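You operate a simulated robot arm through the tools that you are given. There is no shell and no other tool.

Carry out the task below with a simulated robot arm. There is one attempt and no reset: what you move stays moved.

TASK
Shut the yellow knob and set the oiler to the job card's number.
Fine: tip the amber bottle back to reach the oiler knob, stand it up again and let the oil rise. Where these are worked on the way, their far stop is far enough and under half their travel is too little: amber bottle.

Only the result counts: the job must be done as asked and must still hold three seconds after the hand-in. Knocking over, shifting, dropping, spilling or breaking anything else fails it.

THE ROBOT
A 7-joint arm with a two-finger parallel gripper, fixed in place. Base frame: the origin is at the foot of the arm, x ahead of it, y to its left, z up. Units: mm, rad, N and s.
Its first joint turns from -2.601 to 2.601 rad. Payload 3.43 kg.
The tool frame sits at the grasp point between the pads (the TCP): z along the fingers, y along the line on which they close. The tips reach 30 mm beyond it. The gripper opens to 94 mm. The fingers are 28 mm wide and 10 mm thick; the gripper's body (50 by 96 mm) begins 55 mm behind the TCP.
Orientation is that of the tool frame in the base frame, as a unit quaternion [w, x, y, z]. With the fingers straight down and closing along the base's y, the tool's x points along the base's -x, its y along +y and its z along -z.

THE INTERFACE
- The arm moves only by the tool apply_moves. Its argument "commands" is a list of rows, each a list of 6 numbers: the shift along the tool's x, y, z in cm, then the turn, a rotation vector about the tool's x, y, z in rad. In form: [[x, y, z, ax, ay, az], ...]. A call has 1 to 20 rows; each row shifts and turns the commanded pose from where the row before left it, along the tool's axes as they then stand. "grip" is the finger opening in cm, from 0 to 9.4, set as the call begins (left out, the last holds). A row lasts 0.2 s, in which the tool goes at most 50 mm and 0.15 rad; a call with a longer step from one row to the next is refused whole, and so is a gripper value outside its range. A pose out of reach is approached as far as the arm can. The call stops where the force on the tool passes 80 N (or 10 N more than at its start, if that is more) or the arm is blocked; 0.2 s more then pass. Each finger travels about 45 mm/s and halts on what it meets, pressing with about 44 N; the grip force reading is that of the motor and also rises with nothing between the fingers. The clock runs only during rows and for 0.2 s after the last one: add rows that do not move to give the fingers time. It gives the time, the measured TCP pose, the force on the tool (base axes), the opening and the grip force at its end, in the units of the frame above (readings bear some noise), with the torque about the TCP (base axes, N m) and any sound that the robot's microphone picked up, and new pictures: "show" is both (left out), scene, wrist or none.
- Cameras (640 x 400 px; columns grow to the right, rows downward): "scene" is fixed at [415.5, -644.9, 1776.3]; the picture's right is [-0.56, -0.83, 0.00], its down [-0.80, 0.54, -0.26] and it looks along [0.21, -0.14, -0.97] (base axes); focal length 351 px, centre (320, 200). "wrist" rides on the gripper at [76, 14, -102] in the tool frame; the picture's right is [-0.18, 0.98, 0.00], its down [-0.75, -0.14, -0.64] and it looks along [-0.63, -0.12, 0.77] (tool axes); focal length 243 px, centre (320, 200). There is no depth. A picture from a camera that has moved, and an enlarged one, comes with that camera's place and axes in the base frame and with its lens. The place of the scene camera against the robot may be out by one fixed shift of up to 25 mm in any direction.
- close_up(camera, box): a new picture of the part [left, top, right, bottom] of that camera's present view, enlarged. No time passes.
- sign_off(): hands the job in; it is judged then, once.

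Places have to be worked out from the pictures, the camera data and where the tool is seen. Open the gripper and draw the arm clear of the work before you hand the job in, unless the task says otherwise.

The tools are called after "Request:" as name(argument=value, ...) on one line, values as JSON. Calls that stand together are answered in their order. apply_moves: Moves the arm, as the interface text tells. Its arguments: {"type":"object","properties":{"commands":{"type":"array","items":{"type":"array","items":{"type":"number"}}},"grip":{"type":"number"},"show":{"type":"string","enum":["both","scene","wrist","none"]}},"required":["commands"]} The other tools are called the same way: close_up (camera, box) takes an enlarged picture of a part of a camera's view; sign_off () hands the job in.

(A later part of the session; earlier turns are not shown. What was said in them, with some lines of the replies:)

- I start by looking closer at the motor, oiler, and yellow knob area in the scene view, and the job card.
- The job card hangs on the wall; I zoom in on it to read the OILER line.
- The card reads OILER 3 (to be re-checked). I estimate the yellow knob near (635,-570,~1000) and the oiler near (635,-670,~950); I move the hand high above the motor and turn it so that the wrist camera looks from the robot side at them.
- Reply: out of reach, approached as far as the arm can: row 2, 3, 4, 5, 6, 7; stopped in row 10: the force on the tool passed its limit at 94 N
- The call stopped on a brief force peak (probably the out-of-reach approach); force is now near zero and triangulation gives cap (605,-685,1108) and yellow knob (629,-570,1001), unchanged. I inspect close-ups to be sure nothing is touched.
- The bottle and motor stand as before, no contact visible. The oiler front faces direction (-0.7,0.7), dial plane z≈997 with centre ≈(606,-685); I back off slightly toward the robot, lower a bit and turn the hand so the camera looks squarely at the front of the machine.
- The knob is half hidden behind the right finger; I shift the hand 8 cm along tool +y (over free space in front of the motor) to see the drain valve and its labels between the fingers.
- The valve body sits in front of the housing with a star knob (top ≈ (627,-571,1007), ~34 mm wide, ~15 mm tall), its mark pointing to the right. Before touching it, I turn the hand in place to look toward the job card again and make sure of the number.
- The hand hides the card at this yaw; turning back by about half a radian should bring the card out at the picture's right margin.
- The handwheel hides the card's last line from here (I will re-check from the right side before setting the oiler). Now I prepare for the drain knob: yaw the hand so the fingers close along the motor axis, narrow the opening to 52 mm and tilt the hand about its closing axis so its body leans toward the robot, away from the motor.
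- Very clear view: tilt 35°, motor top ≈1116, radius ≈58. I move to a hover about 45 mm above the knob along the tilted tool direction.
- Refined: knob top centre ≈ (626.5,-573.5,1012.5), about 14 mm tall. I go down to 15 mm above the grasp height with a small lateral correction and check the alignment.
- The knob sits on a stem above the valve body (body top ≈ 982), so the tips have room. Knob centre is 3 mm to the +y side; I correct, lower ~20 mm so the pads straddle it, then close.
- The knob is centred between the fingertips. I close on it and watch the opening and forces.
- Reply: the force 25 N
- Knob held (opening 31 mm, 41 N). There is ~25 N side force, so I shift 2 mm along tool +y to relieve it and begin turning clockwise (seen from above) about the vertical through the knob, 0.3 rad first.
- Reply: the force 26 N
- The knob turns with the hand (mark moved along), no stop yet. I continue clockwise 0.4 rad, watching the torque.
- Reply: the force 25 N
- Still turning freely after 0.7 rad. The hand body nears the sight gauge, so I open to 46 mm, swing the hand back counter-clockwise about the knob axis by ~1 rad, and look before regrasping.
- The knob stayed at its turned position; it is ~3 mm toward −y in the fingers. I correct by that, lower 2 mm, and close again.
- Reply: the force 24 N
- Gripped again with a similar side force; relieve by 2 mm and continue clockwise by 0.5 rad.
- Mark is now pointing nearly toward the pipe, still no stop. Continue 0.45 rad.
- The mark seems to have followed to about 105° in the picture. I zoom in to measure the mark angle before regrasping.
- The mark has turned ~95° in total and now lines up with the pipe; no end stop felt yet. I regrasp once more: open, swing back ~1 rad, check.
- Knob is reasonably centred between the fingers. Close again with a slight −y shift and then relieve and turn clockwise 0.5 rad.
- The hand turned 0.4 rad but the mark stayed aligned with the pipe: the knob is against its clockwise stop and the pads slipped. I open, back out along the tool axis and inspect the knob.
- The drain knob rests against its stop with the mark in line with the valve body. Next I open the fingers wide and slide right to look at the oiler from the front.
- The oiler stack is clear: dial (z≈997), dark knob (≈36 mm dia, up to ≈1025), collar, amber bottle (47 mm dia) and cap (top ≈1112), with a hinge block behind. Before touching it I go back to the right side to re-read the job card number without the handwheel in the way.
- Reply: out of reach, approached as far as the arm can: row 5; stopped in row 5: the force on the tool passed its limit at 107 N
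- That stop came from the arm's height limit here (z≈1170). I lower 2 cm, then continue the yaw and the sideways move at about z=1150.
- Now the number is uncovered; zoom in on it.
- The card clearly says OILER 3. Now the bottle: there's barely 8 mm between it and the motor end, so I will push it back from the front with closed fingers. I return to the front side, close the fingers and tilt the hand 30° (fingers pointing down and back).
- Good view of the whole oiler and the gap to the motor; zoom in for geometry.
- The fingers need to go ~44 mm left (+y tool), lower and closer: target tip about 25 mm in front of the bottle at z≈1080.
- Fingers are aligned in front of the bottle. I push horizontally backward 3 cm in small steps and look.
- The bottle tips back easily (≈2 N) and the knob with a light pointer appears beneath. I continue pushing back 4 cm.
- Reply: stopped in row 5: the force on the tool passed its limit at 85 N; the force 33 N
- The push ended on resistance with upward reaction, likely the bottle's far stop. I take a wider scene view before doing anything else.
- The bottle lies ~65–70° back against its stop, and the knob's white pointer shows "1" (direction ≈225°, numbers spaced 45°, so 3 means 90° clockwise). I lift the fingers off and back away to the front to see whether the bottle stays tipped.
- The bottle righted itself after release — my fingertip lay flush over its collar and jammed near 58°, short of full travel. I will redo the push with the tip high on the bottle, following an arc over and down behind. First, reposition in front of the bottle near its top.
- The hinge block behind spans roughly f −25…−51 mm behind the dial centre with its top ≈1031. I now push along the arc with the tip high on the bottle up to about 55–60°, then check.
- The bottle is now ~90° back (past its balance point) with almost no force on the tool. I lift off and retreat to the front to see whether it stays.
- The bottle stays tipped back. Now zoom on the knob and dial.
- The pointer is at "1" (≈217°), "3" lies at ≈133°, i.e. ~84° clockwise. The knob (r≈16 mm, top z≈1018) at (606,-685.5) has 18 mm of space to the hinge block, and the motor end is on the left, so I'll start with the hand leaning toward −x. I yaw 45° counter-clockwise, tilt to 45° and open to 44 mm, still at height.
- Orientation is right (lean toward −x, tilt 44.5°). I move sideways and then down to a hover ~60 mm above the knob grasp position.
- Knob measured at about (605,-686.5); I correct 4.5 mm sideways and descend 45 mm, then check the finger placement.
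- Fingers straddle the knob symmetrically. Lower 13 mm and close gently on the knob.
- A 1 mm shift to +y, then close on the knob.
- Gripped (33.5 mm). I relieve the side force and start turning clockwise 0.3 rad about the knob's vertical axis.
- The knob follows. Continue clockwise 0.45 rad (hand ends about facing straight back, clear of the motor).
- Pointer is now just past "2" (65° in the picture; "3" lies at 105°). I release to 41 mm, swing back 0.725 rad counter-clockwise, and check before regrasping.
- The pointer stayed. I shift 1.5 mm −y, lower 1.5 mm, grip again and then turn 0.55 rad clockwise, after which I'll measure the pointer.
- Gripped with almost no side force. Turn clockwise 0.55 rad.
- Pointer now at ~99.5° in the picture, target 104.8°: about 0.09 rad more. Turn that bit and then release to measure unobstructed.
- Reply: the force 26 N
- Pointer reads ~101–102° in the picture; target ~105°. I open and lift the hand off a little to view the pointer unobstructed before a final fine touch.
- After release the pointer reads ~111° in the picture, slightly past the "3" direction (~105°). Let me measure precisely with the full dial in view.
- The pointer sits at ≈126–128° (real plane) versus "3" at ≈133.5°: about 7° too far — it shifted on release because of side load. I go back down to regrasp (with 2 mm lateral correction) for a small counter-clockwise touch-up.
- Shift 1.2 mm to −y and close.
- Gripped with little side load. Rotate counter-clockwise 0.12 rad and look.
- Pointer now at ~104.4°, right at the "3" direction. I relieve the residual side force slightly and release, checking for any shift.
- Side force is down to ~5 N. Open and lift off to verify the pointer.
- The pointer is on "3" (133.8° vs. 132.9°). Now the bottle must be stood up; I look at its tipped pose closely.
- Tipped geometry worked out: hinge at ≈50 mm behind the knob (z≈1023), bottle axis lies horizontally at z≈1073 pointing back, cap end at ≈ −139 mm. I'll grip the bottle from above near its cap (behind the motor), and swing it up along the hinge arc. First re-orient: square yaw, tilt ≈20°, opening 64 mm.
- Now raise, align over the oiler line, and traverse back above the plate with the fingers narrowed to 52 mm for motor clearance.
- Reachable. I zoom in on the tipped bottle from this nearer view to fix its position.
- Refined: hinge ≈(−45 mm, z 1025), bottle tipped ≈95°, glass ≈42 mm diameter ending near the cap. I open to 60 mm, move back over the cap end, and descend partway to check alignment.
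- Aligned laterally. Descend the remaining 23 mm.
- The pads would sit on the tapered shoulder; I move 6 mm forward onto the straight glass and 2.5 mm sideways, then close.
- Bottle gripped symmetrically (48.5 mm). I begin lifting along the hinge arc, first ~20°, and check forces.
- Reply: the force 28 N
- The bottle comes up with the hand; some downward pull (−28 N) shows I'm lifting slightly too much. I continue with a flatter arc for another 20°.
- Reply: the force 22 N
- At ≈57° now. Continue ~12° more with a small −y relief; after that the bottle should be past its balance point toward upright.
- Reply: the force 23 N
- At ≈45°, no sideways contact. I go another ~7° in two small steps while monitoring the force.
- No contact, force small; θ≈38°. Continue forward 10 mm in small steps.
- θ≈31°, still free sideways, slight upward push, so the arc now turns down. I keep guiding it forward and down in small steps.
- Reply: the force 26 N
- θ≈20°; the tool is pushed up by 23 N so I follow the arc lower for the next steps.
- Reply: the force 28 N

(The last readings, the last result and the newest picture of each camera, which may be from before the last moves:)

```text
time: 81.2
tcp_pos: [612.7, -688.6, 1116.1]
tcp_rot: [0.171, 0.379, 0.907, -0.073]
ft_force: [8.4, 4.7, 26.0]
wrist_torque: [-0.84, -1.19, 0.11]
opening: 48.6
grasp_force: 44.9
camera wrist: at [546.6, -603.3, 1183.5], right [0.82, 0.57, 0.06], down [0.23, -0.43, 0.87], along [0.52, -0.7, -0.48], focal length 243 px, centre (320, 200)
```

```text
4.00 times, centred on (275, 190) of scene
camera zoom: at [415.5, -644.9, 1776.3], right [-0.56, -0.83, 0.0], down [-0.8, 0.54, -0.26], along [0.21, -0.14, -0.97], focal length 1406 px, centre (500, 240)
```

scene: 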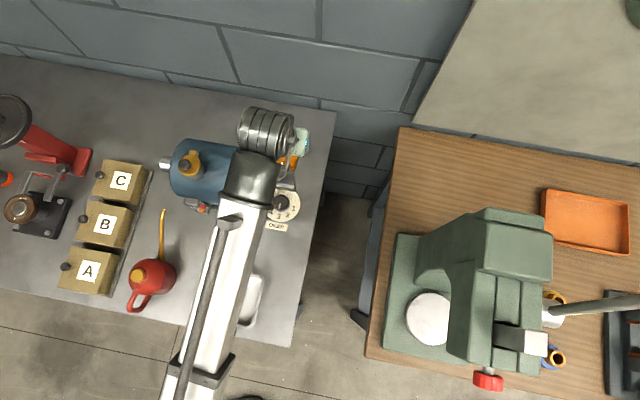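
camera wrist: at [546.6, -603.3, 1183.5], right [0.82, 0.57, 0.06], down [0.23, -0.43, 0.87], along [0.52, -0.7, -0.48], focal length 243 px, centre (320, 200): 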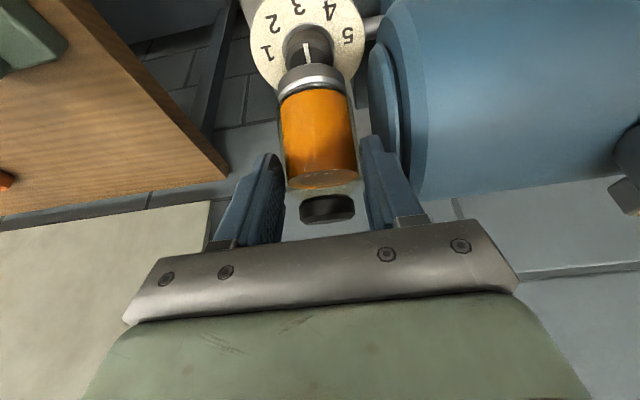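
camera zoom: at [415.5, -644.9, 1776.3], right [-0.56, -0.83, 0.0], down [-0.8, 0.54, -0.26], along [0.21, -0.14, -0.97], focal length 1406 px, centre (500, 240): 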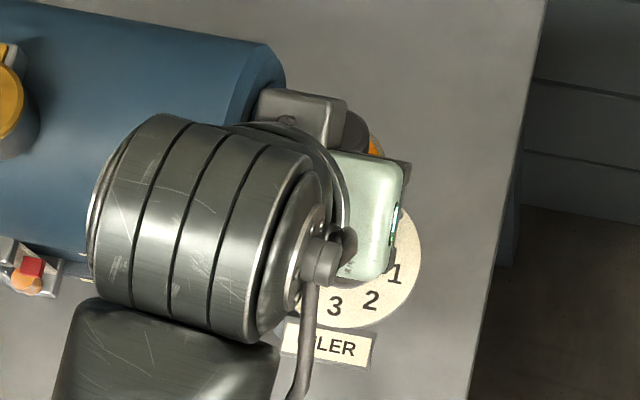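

θ≈10°. Final small steps to seat it upright, going lower as the arc requires.

Request:
apply_moves(commands=[[0.38, 0.03, 0.12, 0, 0, 0], [0.38, 0.02, 0.12, 0, 0, 0], [0.36, 0, 0.12, 0, 0, 0], [0, 0, 0, 0, 0, 0]], show="wrist")

Request:
close_up(camera="wrist", box=[200, 40, 440, 220])

```text
time: 82.2
tcp_pos: [605.7, -683.3, 1105.7]
tcp_rot: [0.17, 0.379, 0.907, -0.074]
ft_force: [3.2, -1.8, 22.1]
wrist_torque: [-1.07, -0.92, -0.04]
opening: 48.2
grasp_force: 44.9
camera wrist: at [539.9, -596.0, 1174.6], right [0.82, 0.57, 0.06], down [0.23, -0.43, 0.87], along [0.52, -0.7, -0.48], focal length 243 px, centre (320, 200)
```

wrist: 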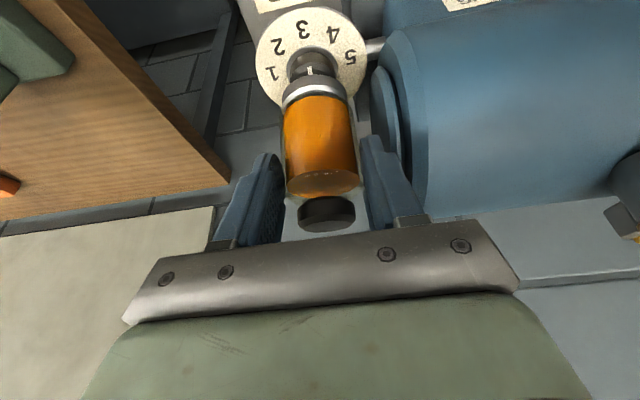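

```text
2.22 times, centred on (320, 130) of wrist
camera zoom: at [539.9, -596.0, 1174.6], right [0.82, 0.57, 0.06], down [0.23, -0.43, 0.87], along [0.52, -0.7, -0.48], focal length 539 px, centre (320, 356)
```

zoom: 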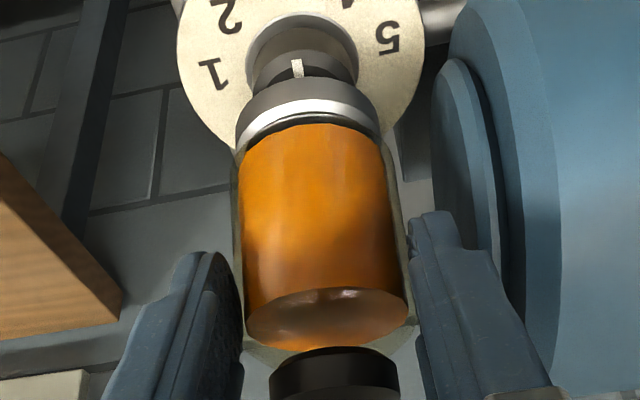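

Almost upright (pointer still visible under the collar by a few degrees). One more small forward/down step, then release by opening only slightly.

Request:
apply_moves(commands=[[0.3, 0, 0.15, 0, 0, 0], [0.3, 0, 0.15, 0, 0, 0], [0, 0, 0, 0, 0, 0]], show="none")

Request:
close_up(camera="wrist", box=[200, 40, 440, 220])

```text
time: 83.0
tcp_pos: [602.5, -679.1, 1102.0]
tcp_rot: [0.17, 0.379, 0.907, -0.074]
ft_force: [6.1, -2.1, 19.2]
wrist_torque: [-0.99, -1.15, 0.04]
opening: 48.3
grasp_force: 44.9
```

```text
2.22 times, centred on (320, 130) of wrist
camera zoom: at [536.7, -593.2, 1170.3], right [0.82, 0.57, 0.06], down [0.23, -0.43, 0.87], along [0.52, -0.7, -0.48], focal length 539 px, centre (320, 356)
```

zoom: 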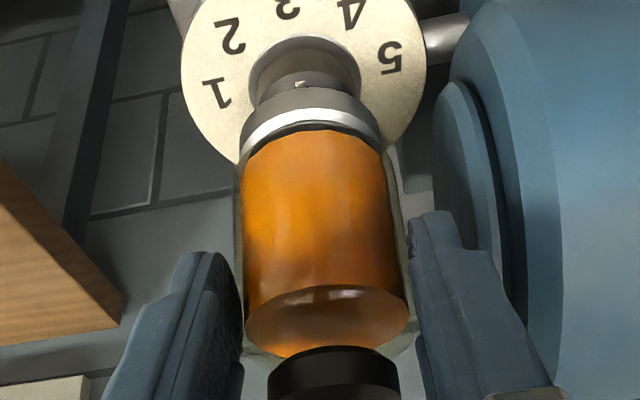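

Nearly seated. One more such step.

Request:
apply_moves(commands=[[0.3, 0, 0.18, 0, 0, 0], [0.2, 0, 0.12, 0, 0, 0], [0, 0, 0, 0, 0, 0]], show="none")

Request:
close_up(camera="wrist", box=[200, 40, 440, 220])

```text
time: 83.8
tcp_pos: [599.6, -677.1, 1099.6]
tcp_rot: [0.171, 0.379, 0.906, -0.073]
ft_force: [4.6, -2.7, 19.3]
wrist_torque: [-1.07, -1.09, 0.02]
opening: 48.5
grasp_force: 45.1
```

```text
2.22 times, centred on (320, 130) of wrist
camera zoom: at [534.5, -590.8, 1166.6], right [0.82, 0.57, 0.06], down [0.23, -0.43, 0.87], along [0.52, -0.7, -0.48], focal length 539 px, centre (320, 356)
```

zoom: 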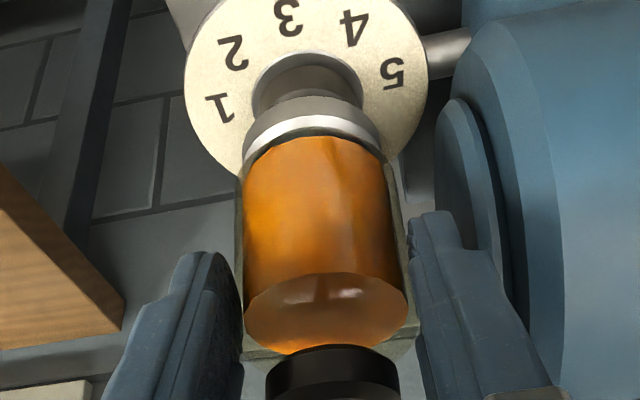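

The bottle is upright. I open slightly to 51 mm and lift straight up out of the gap.

Request:
apply_moves(commands=[[0, 0, 0, 0, 0, 0], [0, 0, 0, 0, 0, 0], [0, 0, 0, 0, 0, 0]], grip=5.1, show="wrist")

Request:
close_up(camera="wrist", box=[200, 40, 440, 220])

Request:
close_up(camera="scene", box=[230, 140, 320, 240])

```text
time: 84.6
tcp_pos: [599.4, -678.0, 1097.7]
tcp_rot: [0.169, 0.379, 0.907, -0.073]
ft_force: [0.1, 0.0, -0.4]
wrist_torque: [0.01, 0.0, 0.01]
opening: 50.7
grasp_force: 0.1
camera wrist: at [534.6, -591.0, 1166.2], right [0.82, 0.57, 0.06], down [0.23, -0.43, 0.87], along [0.52, -0.7, -0.49], focal length 243 px, centre (320, 200)
```

wrist: 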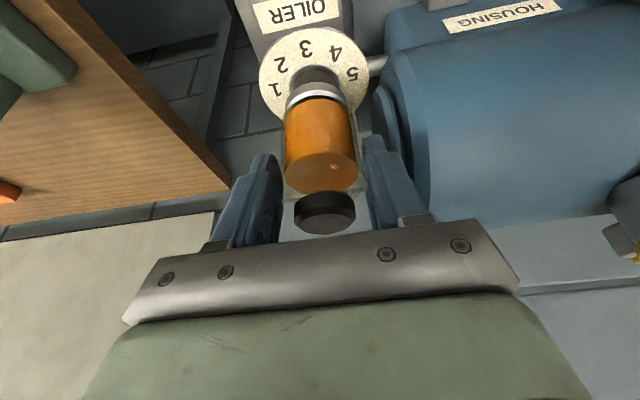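

```text
2.22 times, centred on (320, 130) of wrist
camera zoom: at [534.6, -591.0, 1166.2], right [0.82, 0.57, 0.06], down [0.23, -0.43, 0.87], along [0.52, -0.7, -0.49], focal length 539 px, centre (320, 356)
```

zoom: 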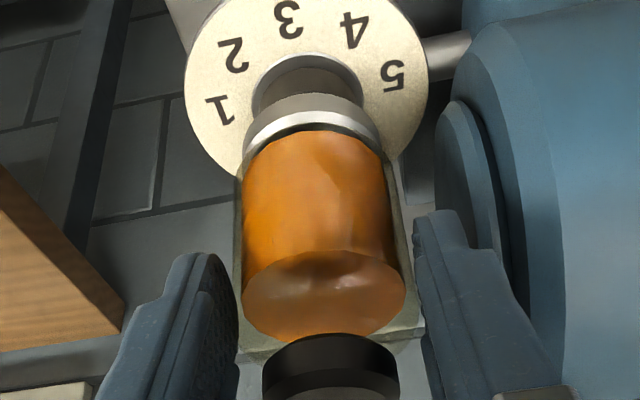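

```text
4.00 times, centred on (275, 190) of scene
camera zoom: at [415.5, -644.9, 1776.3], right [-0.56, -0.83, 0.0], down [-0.8, 0.54, -0.26], along [0.21, -0.14, -0.97], focal length 1406 px, centre (500, 240)
```

zoom: 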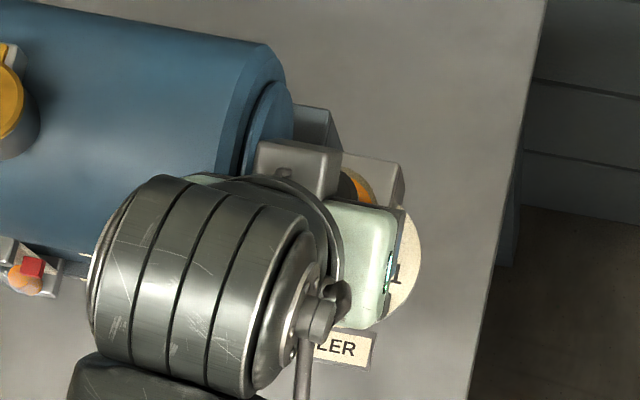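

Released; the bottle stays upright. Lift out vertically.

Request:
apply_moves(commands=[[-0.73, 0, -1.86, 0, 0, 0], [-0.73, 0, -1.86, 0, 0, 0], [-0.73, 0, -1.86, 0, 0, 0], [0, 0, 0, 0, 0, 0]], show="wrist")

```text
time: 85.6
tcp_pos: [600.6, -678.6, 1155.8]
tcp_rot: [0.169, 0.379, 0.907, -0.073]
ft_force: [0.0, -0.4, 0.6]
wrist_torque: [-0.04, 0.0, 0.0]
opening: 51.0
grasp_force: 0.1
camera wrist: at [535.7, -591.6, 1224.8], right [0.82, 0.57, 0.06], down [0.23, -0.43, 0.87], along [0.52, -0.7, -0.49], focal length 243 px, centre (320, 200)
```

wrist: 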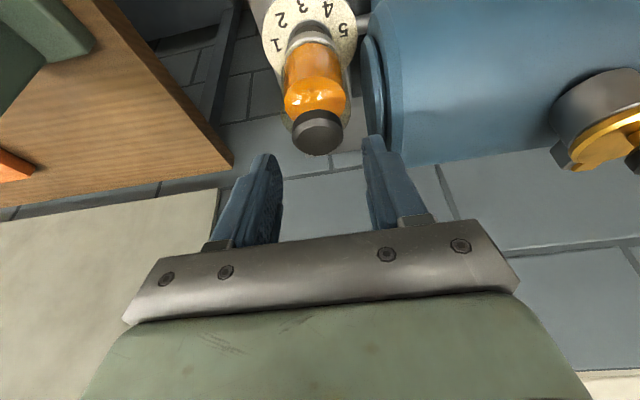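

Clear above the cap. Move the hand to the front, away from the oiler, and inspect everything.

Request:
apply_moves(commands=[[3.72, 0, -1.45, 0, 0, 0], [3.9, 0, -1.0, 0, 0, 0], [3.9, 0, -1.0, 0, 0, 0], [0, 0, 0, 0, 0, 0]], grip=9.0, show="both")

Request:
close_up(camera="wrist", box=[280, 20, 420, 180])

Request:
close_up(camera="wrist", box=[420, 0, 600, 140])

Request:
close_up(camera="scene", box=[150, 120, 330, 260])

```text
time: 86.6
tcp_pos: [517.7, -593.4, 1147.9]
tcp_rot: [0.17, 0.38, 0.906, -0.073]
ft_force: [-0.1, -0.4, 0.1]
wrist_torque: [-0.02, 0.01, 0.01]
opening: 90.1
grasp_force: 0.1
camera wrist: at [452.5, -505.6, 1216.6], right [0.82, 0.57, 0.06], down [0.23, -0.43, 0.87], along [0.52, -0.7, -0.49], focal length 243 px, centre (320, 200)
```

scene: 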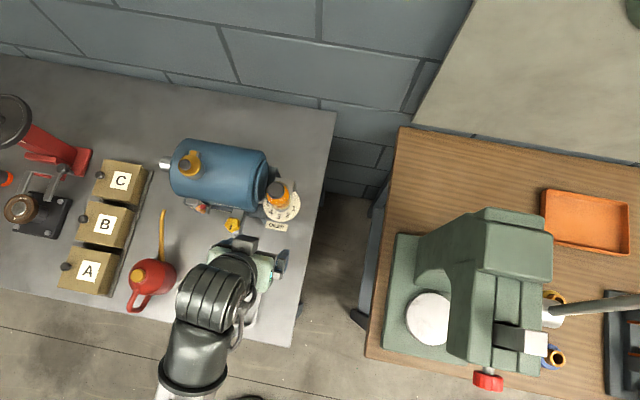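
wrist: 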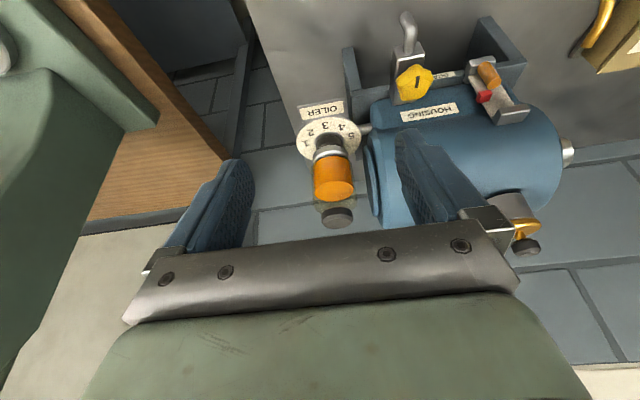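

```text
2.50 times, centred on (350, 100) of wrist
camera zoom: at [452.5, -505.6, 1216.6], right [0.82, 0.57, 0.06], down [0.23, -0.43, 0.87], along [0.52, -0.7, -0.49], focal length 606 px, centre (245, 450)
```

zoom: 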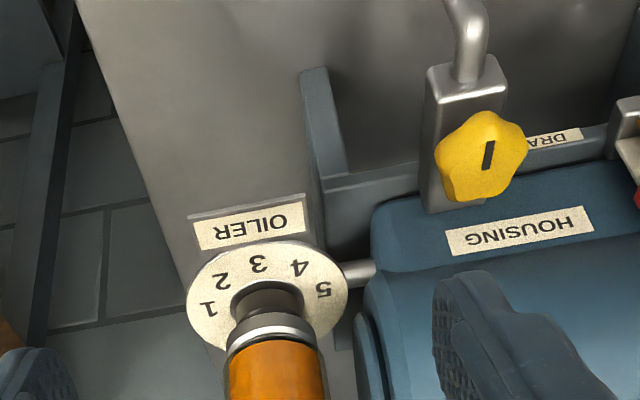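

```text
2.86 times, centred on (510, 70) of wrist
camera zoom: at [452.5, -505.6, 1216.6], right [0.82, 0.57, 0.06], down [0.23, -0.43, 0.87], along [0.52, -0.7, -0.49], focal length 693 px, centre (-223, 571)
```

zoom: 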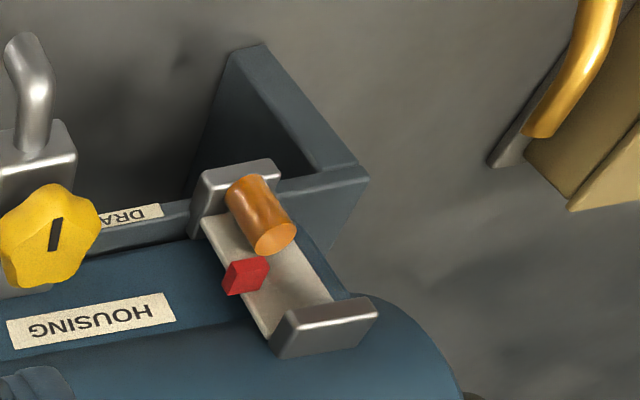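

```text
2.86 times, centred on (240, 190) of scene
camera zoom: at [415.5, -644.9, 1776.3], right [-0.56, -0.83, 0.0], down [-0.8, 0.54, -0.26], along [0.21, -0.14, -0.97], focal length 1004 px, centre (549, 229)
```

zoom: 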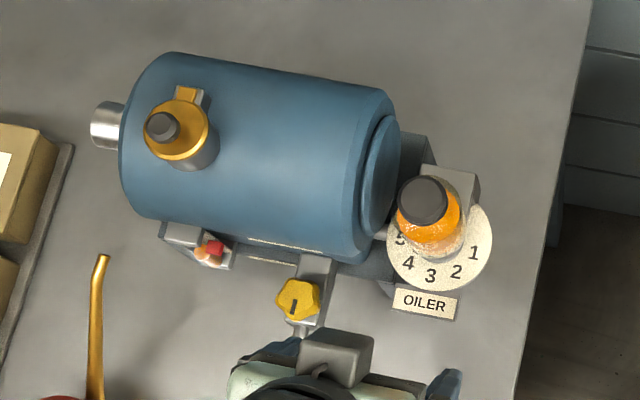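

Everything stands well; the sight-gauge oil column (orange) seems to be rising toward the red mark. I wait a few seconds and compare.

Request:
apply_moves(commands=[[0, 0, 0, 0, 0, 0], [0, 0, 0, 0, 0, 0], [0, 0, 0, 0, 0, 0], [0, 0, 0, 0, 0, 0], [0, 0, 0, 0, 0, 0], [0, 0, 0, 0, 0, 0], [0, 0, 0, 0, 0, 0], [0, 0, 0, 0, 0, 0], [0, 0, 0, 0, 0, 0], [0, 0, 0, 0, 0, 0], [0, 0, 0, 0, 0, 0], [0, 0, 0, 0, 0, 0], [0, 0, 0, 0, 0, 0], [0, 0, 0, 0, 0, 0], [0, 0, 0, 0, 0, 0]], show="none")

Request:
close_up(camera="wrist", box=[420, 0, 600, 140])

Request:
close_up(camera="wrist", box=[290, 110, 370, 240])

```text
time: 89.8
tcp_pos: [518.3, -592.7, 1148.3]
tcp_rot: [0.17, 0.38, 0.906, -0.073]
ft_force: [-0.6, 0.2, -0.4]
wrist_torque: [-0.01, -0.03, 0.02]
opening: 90.1
grasp_force: 0.1
```

```text
2.86 times, centred on (510, 70) of wrist
camera zoom: at [452.7, -505.6, 1216.6], right [0.82, 0.57, 0.06], down [0.23, -0.43, 0.87], along [0.52, -0.7, -0.49], focal length 693 px, centre (-223, 571)
```

zoom: 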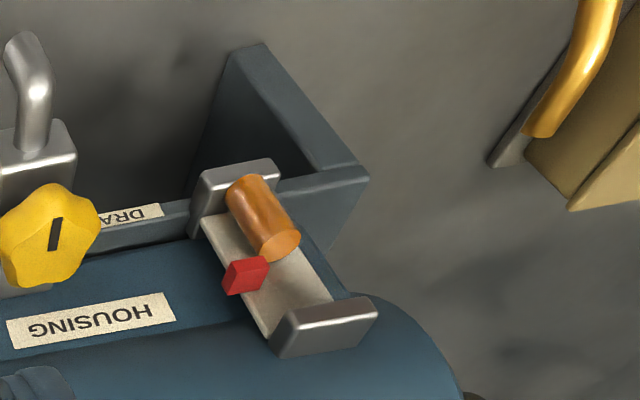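

```text
3.08 times, centred on (330, 175) of wrist
camera zoom: at [452.7, -505.6, 1216.6], right [0.82, 0.57, 0.06], down [0.23, -0.43, 0.87], along [0.52, -0.7, -0.49], focal length 746 px, centre (289, 277)
```

zoom: 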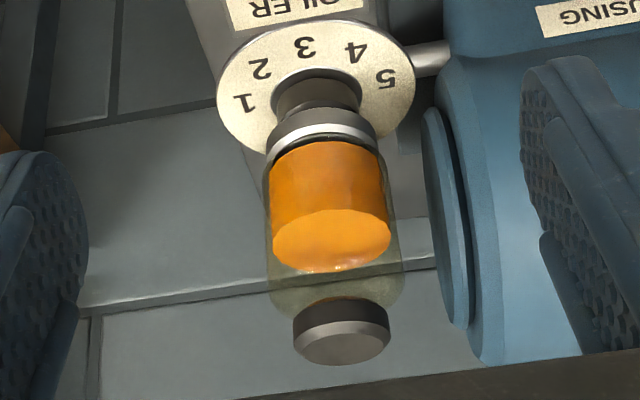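

The column is rising slowly and the bottle level falls. I keep waiting.

Request:
apply_moves(commands=[[0, 0, 0, 0, 0, 0], [0, 0, 0, 0, 0, 0], [0, 0, 0, 0, 0, 0], [0, 0, 0, 0, 0, 0], [0, 0, 0, 0, 0, 0], [0, 0, 0, 0, 0, 0], [0, 0, 0, 0, 0, 0], [0, 0, 0, 0, 0, 0], [0, 0, 0, 0, 0, 0], [0, 0, 0, 0, 0, 0], [0, 0, 0, 0, 0, 0], [0, 0, 0, 0, 0, 0], [0, 0, 0, 0, 0, 0], [0, 0, 0, 0, 0, 0], [0, 0, 0, 0, 0, 0], [0, 0, 0, 0, 0, 0], [0, 0, 0, 0, 0, 0], [0, 0, 0, 0, 0, 0], [0, 0, 0, 0, 0, 0], [0, 0, 0, 0, 0, 0]], show="none")

Request:
close_up(camera="wrist", box=[420, 0, 600, 140])

Request:
close_up(camera="wrist", box=[290, 110, 370, 240])

```text
time: 94.0
tcp_pos: [517.3, -592.9, 1148.7]
tcp_rot: [0.17, 0.379, 0.907, -0.073]
ft_force: [-1.3, -0.5, 0.2]
wrist_torque: [0.02, -0.01, 0.0]
opening: 89.9
grasp_force: 0.0
```

```text
2.86 times, centred on (510, 70) of wrist
camera zoom: at [452.7, -505.6, 1216.6], right [0.82, 0.57, 0.06], down [0.23, -0.43, 0.87], along [0.52, -0.7, -0.49], focal length 693 px, centre (-223, 571)
```

zoom: 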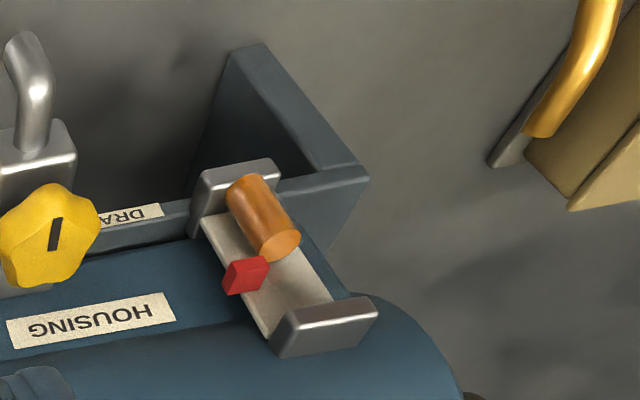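

```text
3.08 times, centred on (330, 175) of wrist
camera zoom: at [452.7, -505.6, 1216.6], right [0.82, 0.57, 0.06], down [0.23, -0.43, 0.87], along [0.52, -0.7, -0.49], focal length 746 px, centre (289, 277)
```

zoom: 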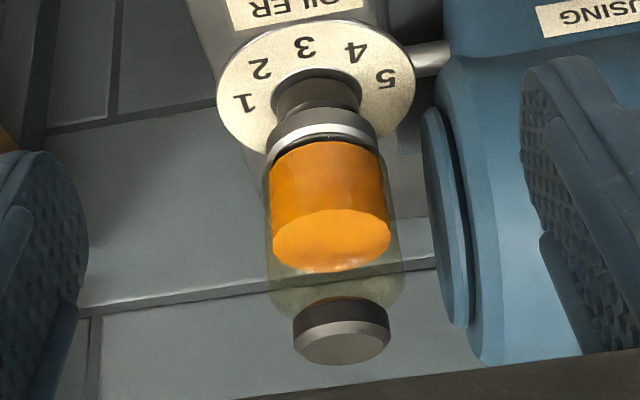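

The level is now steady (bottle and gauge unchanged over 4 s). I tilt the hand to get a more level view of the gauge against the red mark.

Request:
apply_moves(commands=[[0, 0, 1, 0, -0.13, 0], [0, 2, 1, 0, -0.13, 0], [0, 3, 1, 0, -0.13, 0], [0, 3, 0, 0, 0, 0], [0, 0, 0, 0, 0, 0]], show="wrist")

Request:
close_up(camera="wrist", box=[320, 0, 520, 160])

```text
time: 95.2
tcp_pos: [586.3, -547.4, 1122.7]
tcp_rot: [0.343, 0.358, 0.856, -0.145]
ft_force: [-0.4, 0.0, -0.2]
wrist_torque: [0.03, 0.0, -0.01]
opening: 90.1
grasp_force: 0.0
camera wrist: at [508.8, -447.4, 1143.9], right [0.79, 0.59, 0.12], down [-0.03, -0.17, 0.99], along [0.61, -0.79, -0.12], focal length 243 px, centre (320, 200)
```

wrist: 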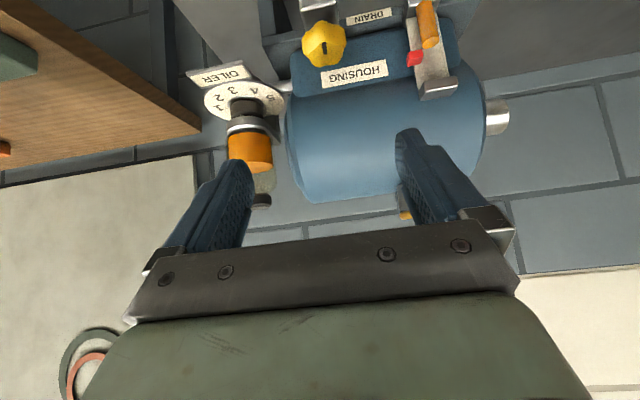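

```text
2.50 times, centred on (420, 80) of wrist
camera zoom: at [508.8, -447.4, 1143.9], right [0.79, 0.59, 0.12], down [-0.03, -0.17, 0.99], along [0.61, -0.79, -0.12], focal length 606 px, centre (70, 500)
```

zoom: 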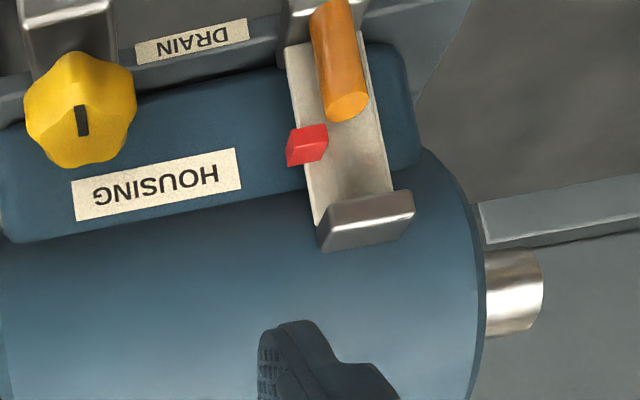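

Triangulating, the oil top is at z≈1003 and the red mark at ≈1012. I wait another 4 s at this view to see whether the column still moves.

Request:
close_up(camera="wrist", box=[400, 0, 460, 60])

Request:
apply_moves(commands=[[0, 0, 0, 0, 0, 0], [0, 0, 0, 0, 0, 0], [0, 0, 0, 0, 0, 0], [0, 0, 0, 0, 0, 0], [0, 0, 0, 0, 0, 0], [0, 0, 0, 0, 0, 0], [0, 0, 0, 0, 0, 0], [0, 0, 0, 0, 0, 0], [0, 0, 0, 0, 0, 0], [0, 0, 0, 0, 0, 0], [0, 0, 0, 0, 0, 0], [0, 0, 0, 0, 0, 0], [0, 0, 0, 0, 0, 0], [0, 0, 0, 0, 0, 0], [0, 0, 0, 0, 0, 0], [0, 0, 0, 0, 0, 0], [0, 0, 0, 0, 0, 0], [0, 0, 0, 0, 0, 0], [0, 0, 0, 0, 0, 0], [0, 0, 0, 0, 0, 0]], show="none")

Request:
close_up(camera="wrist", box=[400, 0, 460, 60])

Request:
close_up(camera="wrist", box=[190, 60, 310, 220])

```text
6.67 times, centred on (430, 30) of wrist
camera zoom: at [508.8, -447.4, 1143.9], right [0.79, 0.59, 0.12], down [-0.03, -0.17, 0.99], along [0.61, -0.79, -0.12], focal length 1618 px, centre (-413, 1333)
```

zoom: 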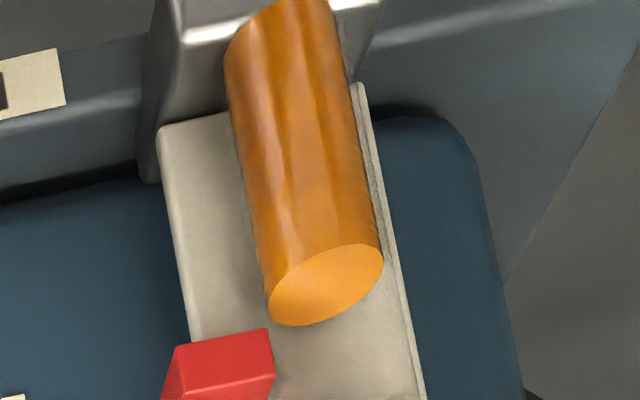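

```text
time: 99.4
tcp_pos: [587.1, -546.1, 1120.9]
tcp_rot: [0.342, 0.358, 0.857, -0.145]
ft_force: [0.4, 0.0, 0.0]
wrist_torque: [0.02, 0.01, 0.0]
opening: 89.9
grasp_force: 0.1
```

```text
6.67 times, centred on (430, 30) of wrist
camera zoom: at [508.6, -447.5, 1143.9], right [0.79, 0.59, 0.12], down [-0.03, -0.17, 0.99], along [0.61, -0.79, -0.12], focal length 1618 px, centre (-413, 1333)
```

zoom: 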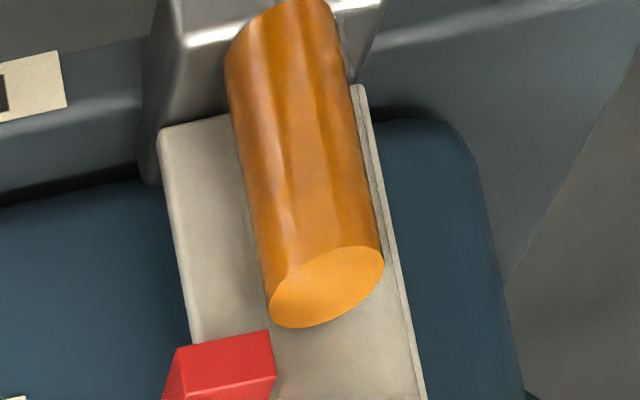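

```text
2.50 times, centred on (250, 140) of wrist
camera zoom: at [508.6, -447.5, 1143.9], right [0.79, 0.59, 0.12], down [-0.03, -0.17, 0.99], along [0.61, -0.79, -0.12], focal length 606 px, centre (495, 350)
```

zoom: 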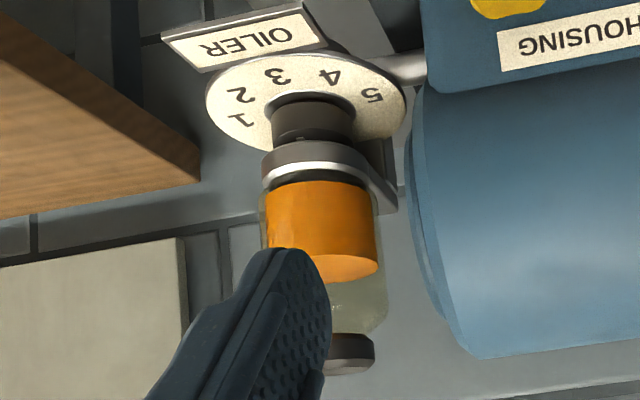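

The level is steady at ≈1003. To be sure the bottle is fully seated, I compare it with earlier identical scene crops (t=29 s: cap centre at about (298,135) in that crop).

Request:
close_up(camera="scene", box=[245, 165, 315, 240])

Request:
close_up(camera="scene", box=[180, 190, 260, 250])

```text
5.33 times, centred on (280, 202) of scene
camera zoom: at [415.5, -644.9, 1776.3], right [-0.56, -0.83, 0.0], down [-0.8, 0.54, -0.26], along [0.21, -0.14, -0.97], focal length 1874 px, centre (533, 187)
```

zoom: 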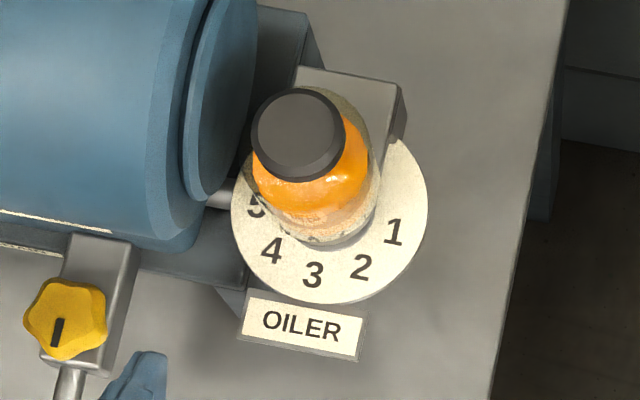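

```text
6.67 times, centred on (220, 220) of scene
camera zoom: at [415.5, -644.9, 1776.3], right [-0.56, -0.83, 0.0], down [-0.8, 0.54, -0.26], along [0.21, -0.14, -0.97], focal length 2343 px, centre (987, 67)
```

zoom: 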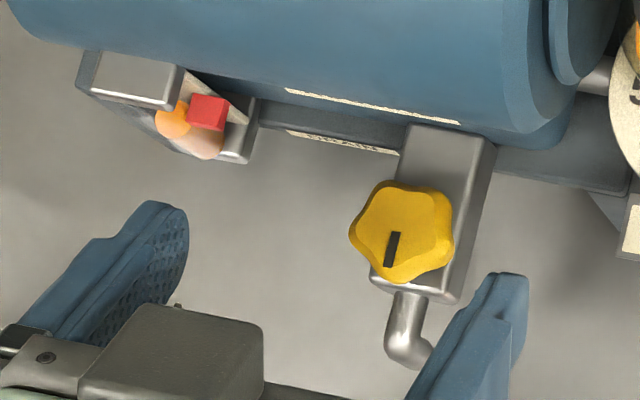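

The bottle stands exactly as at the start, the drain knob mark is in line with its body, and the oil has risen and settled at mid-gauge. For certainty I re-read the card once more from the right side while drawing the arm clear: first straighten the hand.

Request:
apply_moves(commands=[[1.5, 0, -1, 0, 0.123, 0], [1.5, 0, -1, 0, 0.123, 0], [1.5, 0, 0, 0, 0.123, 0], [1.0, 0, 0, 0, 0.123, 0], [0, 0, 0, 0, 0.123, 0], [0, 0, 0, 0, 0.123, 0], [0, 0, 0, 0, 0, -0.131], [0, 0, 0, 0, 0, -0.131], [0, 0, 0, 0, 0, -0.131], [0, 0, 0, 0, 0, -0.131], [0, 0, 0, 0, 0, -0.131], [0, 0, 0, 0, 0, -0.131], [0, 0, 0, 0, 0, 0]], show="both")

```text
time: 102.2
tcp_pos: [542.4, -506.2, 1105.8]
tcp_rot: [0.006, 0.002, 1.0, -0.009]
ft_force: [-0.2, 0.3, 0.0]
wrist_torque: [-0.03, 0.02, -0.02]
opening: 90.1
grasp_force: 0.0
camera wrist: at [465.5, -489.7, 1207.4], right [0.19, 0.98, -0.02], down [0.74, -0.13, 0.65], along [0.64, -0.14, -0.76], focal length 243 px, centre (320, 200)
```

scene: 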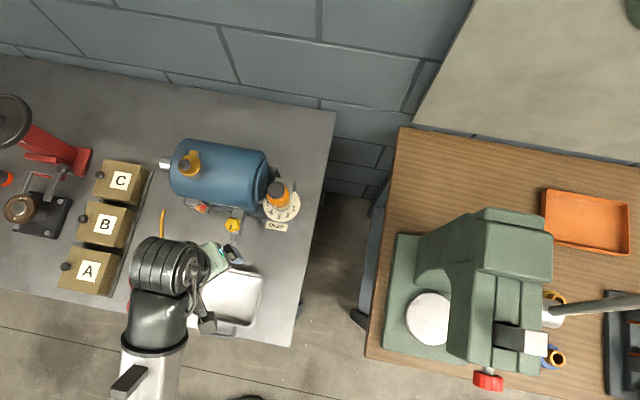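
wrist: 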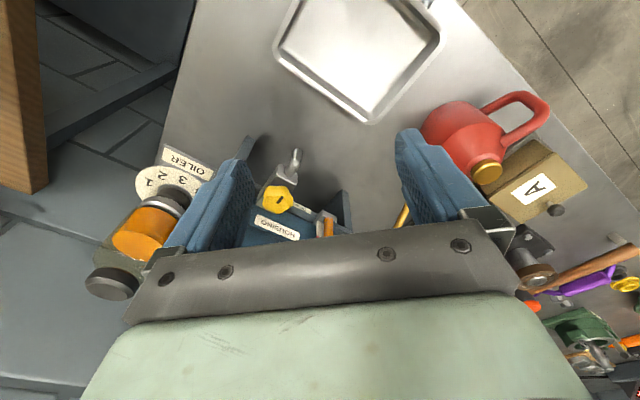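

No contacts. Now slide to the right side (−y), rising to ≈1160, staying clear of the oiler.

Request:
apply_moves(commands=[[1.4, 0, -1.3, 0, 0, 0], [1.4, 0, -1.3, 0, 0, 0], [1.4, -1, -1.0, 0, 0, 0], [0, -4.3, 0, 0, 0, 0], [0, -4.3, 0, 0, 0, 0], [0, -4.3, 0, 0, 0, 0], [0, -4.3, 0, 0, 0, 0], [0, -4.3, -0.2, 0, 0, 0], [0, -4.3, -0.3, 0, 0, 0], [0, -4.3, -0.4, 0, 0, 0], [0, -4.3, -0.4, 0, 0, 0], [0, 0, 0, 0, 0, 0]], show="both")

Request:
close_up(camera="wrist", box=[540, 280, 640, 400])

```text
time: 104.8
tcp_pos: [498.4, -857.9, 1162.8]
tcp_rot: [0.007, 0.004, 1.0, -0.01]
ft_force: [0.4, 0.2, -0.4]
wrist_torque: [0.01, 0.01, 0.01]
opening: 90.0
grasp_force: 0.1
camera wrist: at [421.3, -842.1, 1264.8], right [0.19, 0.98, -0.02], down [0.74, -0.13, 0.65], along [0.64, -0.14, -0.76], focal length 243 px, centre (320, 200)
```

scene: 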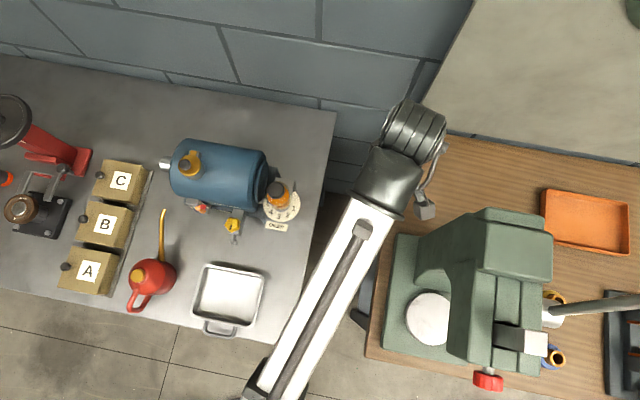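
wrist: 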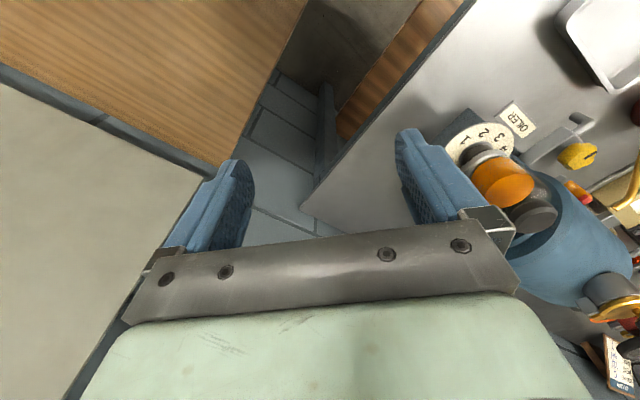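

```text
3.33 times, centred on (590, 340) of wrist
camera zoom: at [421.3, -842.1, 1264.8], right [0.19, 0.98, -0.02], down [0.74, -0.13, 0.65], along [0.64, -0.14, -0.76], focal length 809 px, centre (-580, -267)
```

zoom: 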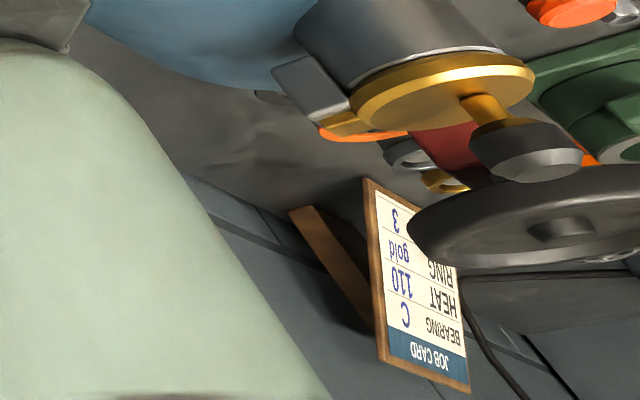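

Request:
close_up(camera="wrist", box=[608, 338, 618, 350])

Request:
close_up(camera="wrist", box=[440, 90, 640, 220])

Request:
close_up(camera="scene", box=[150, 120, 330, 260])

```text
16.00 times, centred on (613, 344) of wrist
camera zoom: at [421.3, -842.1, 1264.8], right [0.19, 0.98, -0.02], down [0.74, -0.13, 0.65], along [0.64, -0.14, -0.76], focal length 3882 px, centre (-4368, -2104)
```

zoom: 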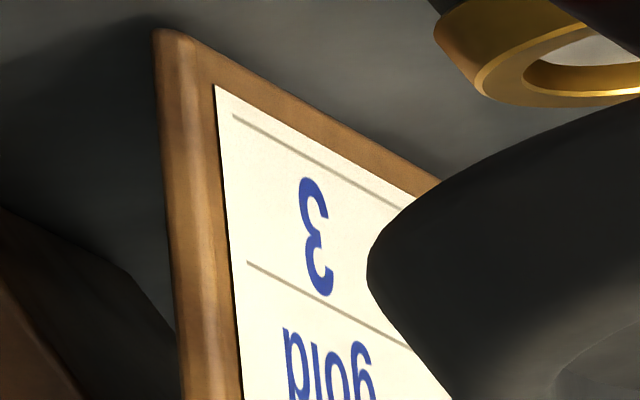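

```text
3.08 times, centred on (540, 155) of wrist
camera zoom: at [421.3, -842.1, 1264.8], right [0.19, 0.98, -0.02], down [0.74, -0.13, 0.65], along [0.64, -0.14, -0.76], focal length 746 px, centre (-357, 338)
```

zoom: 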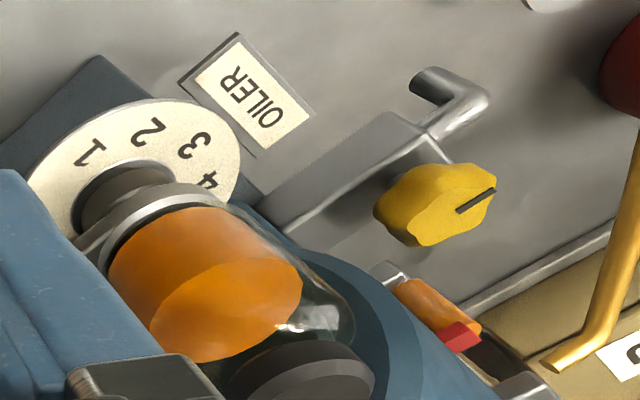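

```text
2.86 times, centred on (240, 190) of scene
camera zoom: at [415.5, -644.9, 1776.3], right [-0.56, -0.83, 0.0], down [-0.8, 0.54, -0.26], along [0.21, -0.14, -0.97], focal length 1004 px, centre (549, 229)
```

zoom: 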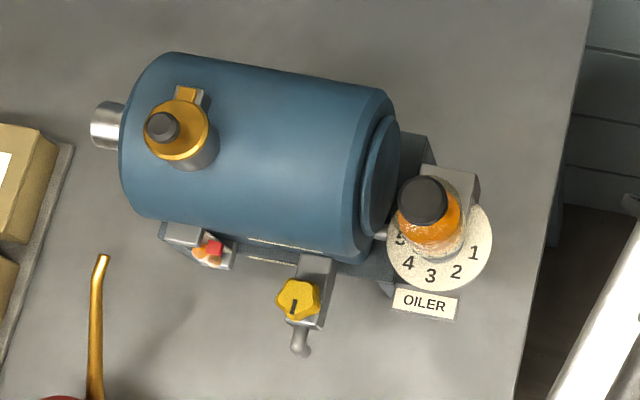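

The card clearly reads 3. The knob was set to 3, the bottle stands upright, the oil has risen and settled, the drain knob is against its shut stop, the gripper is open and the arm is clear of the work — I hand the job in.

Request:
sign_off()

```text
The job is handed in.
```

The job is handed in: the yellow drain knob is turned shut and the oiler is set to 3, the number on the job card.

- **Yellow knob:** I turned it clockwise about 90° until it would not turn further. Its mark now lines up with the valve body. I took clockwise as shut because nothing on the valve marks it. The oil level holding steady afterwards fits that.
- **Oiler knob:** The white pointer was within about a degree of the "3" when I last saw it, before the bottle covered it again.
- **Amber bottle:** My first push only tipped it about half way and it righted itself. The second push took it right back, past 90°, and it stayed there while I set the knob. I then stood it up again, and it sits where it was at the start.
- **Oil level:** It rose about 17 mm in the sight gauge and had stopped moving by the time I finished. It settled about 9 mm below the red mark on the gauge. I don't know what that mark stands for, so I went by the card's number and not the mark.

The arm stopped on its force limit twice while high and empty, with nothing visibly touched, and once while pushing the bottle on the first try. The pictures show nothing else moved or spilled. The gripper is open and the arm is clear of the work.
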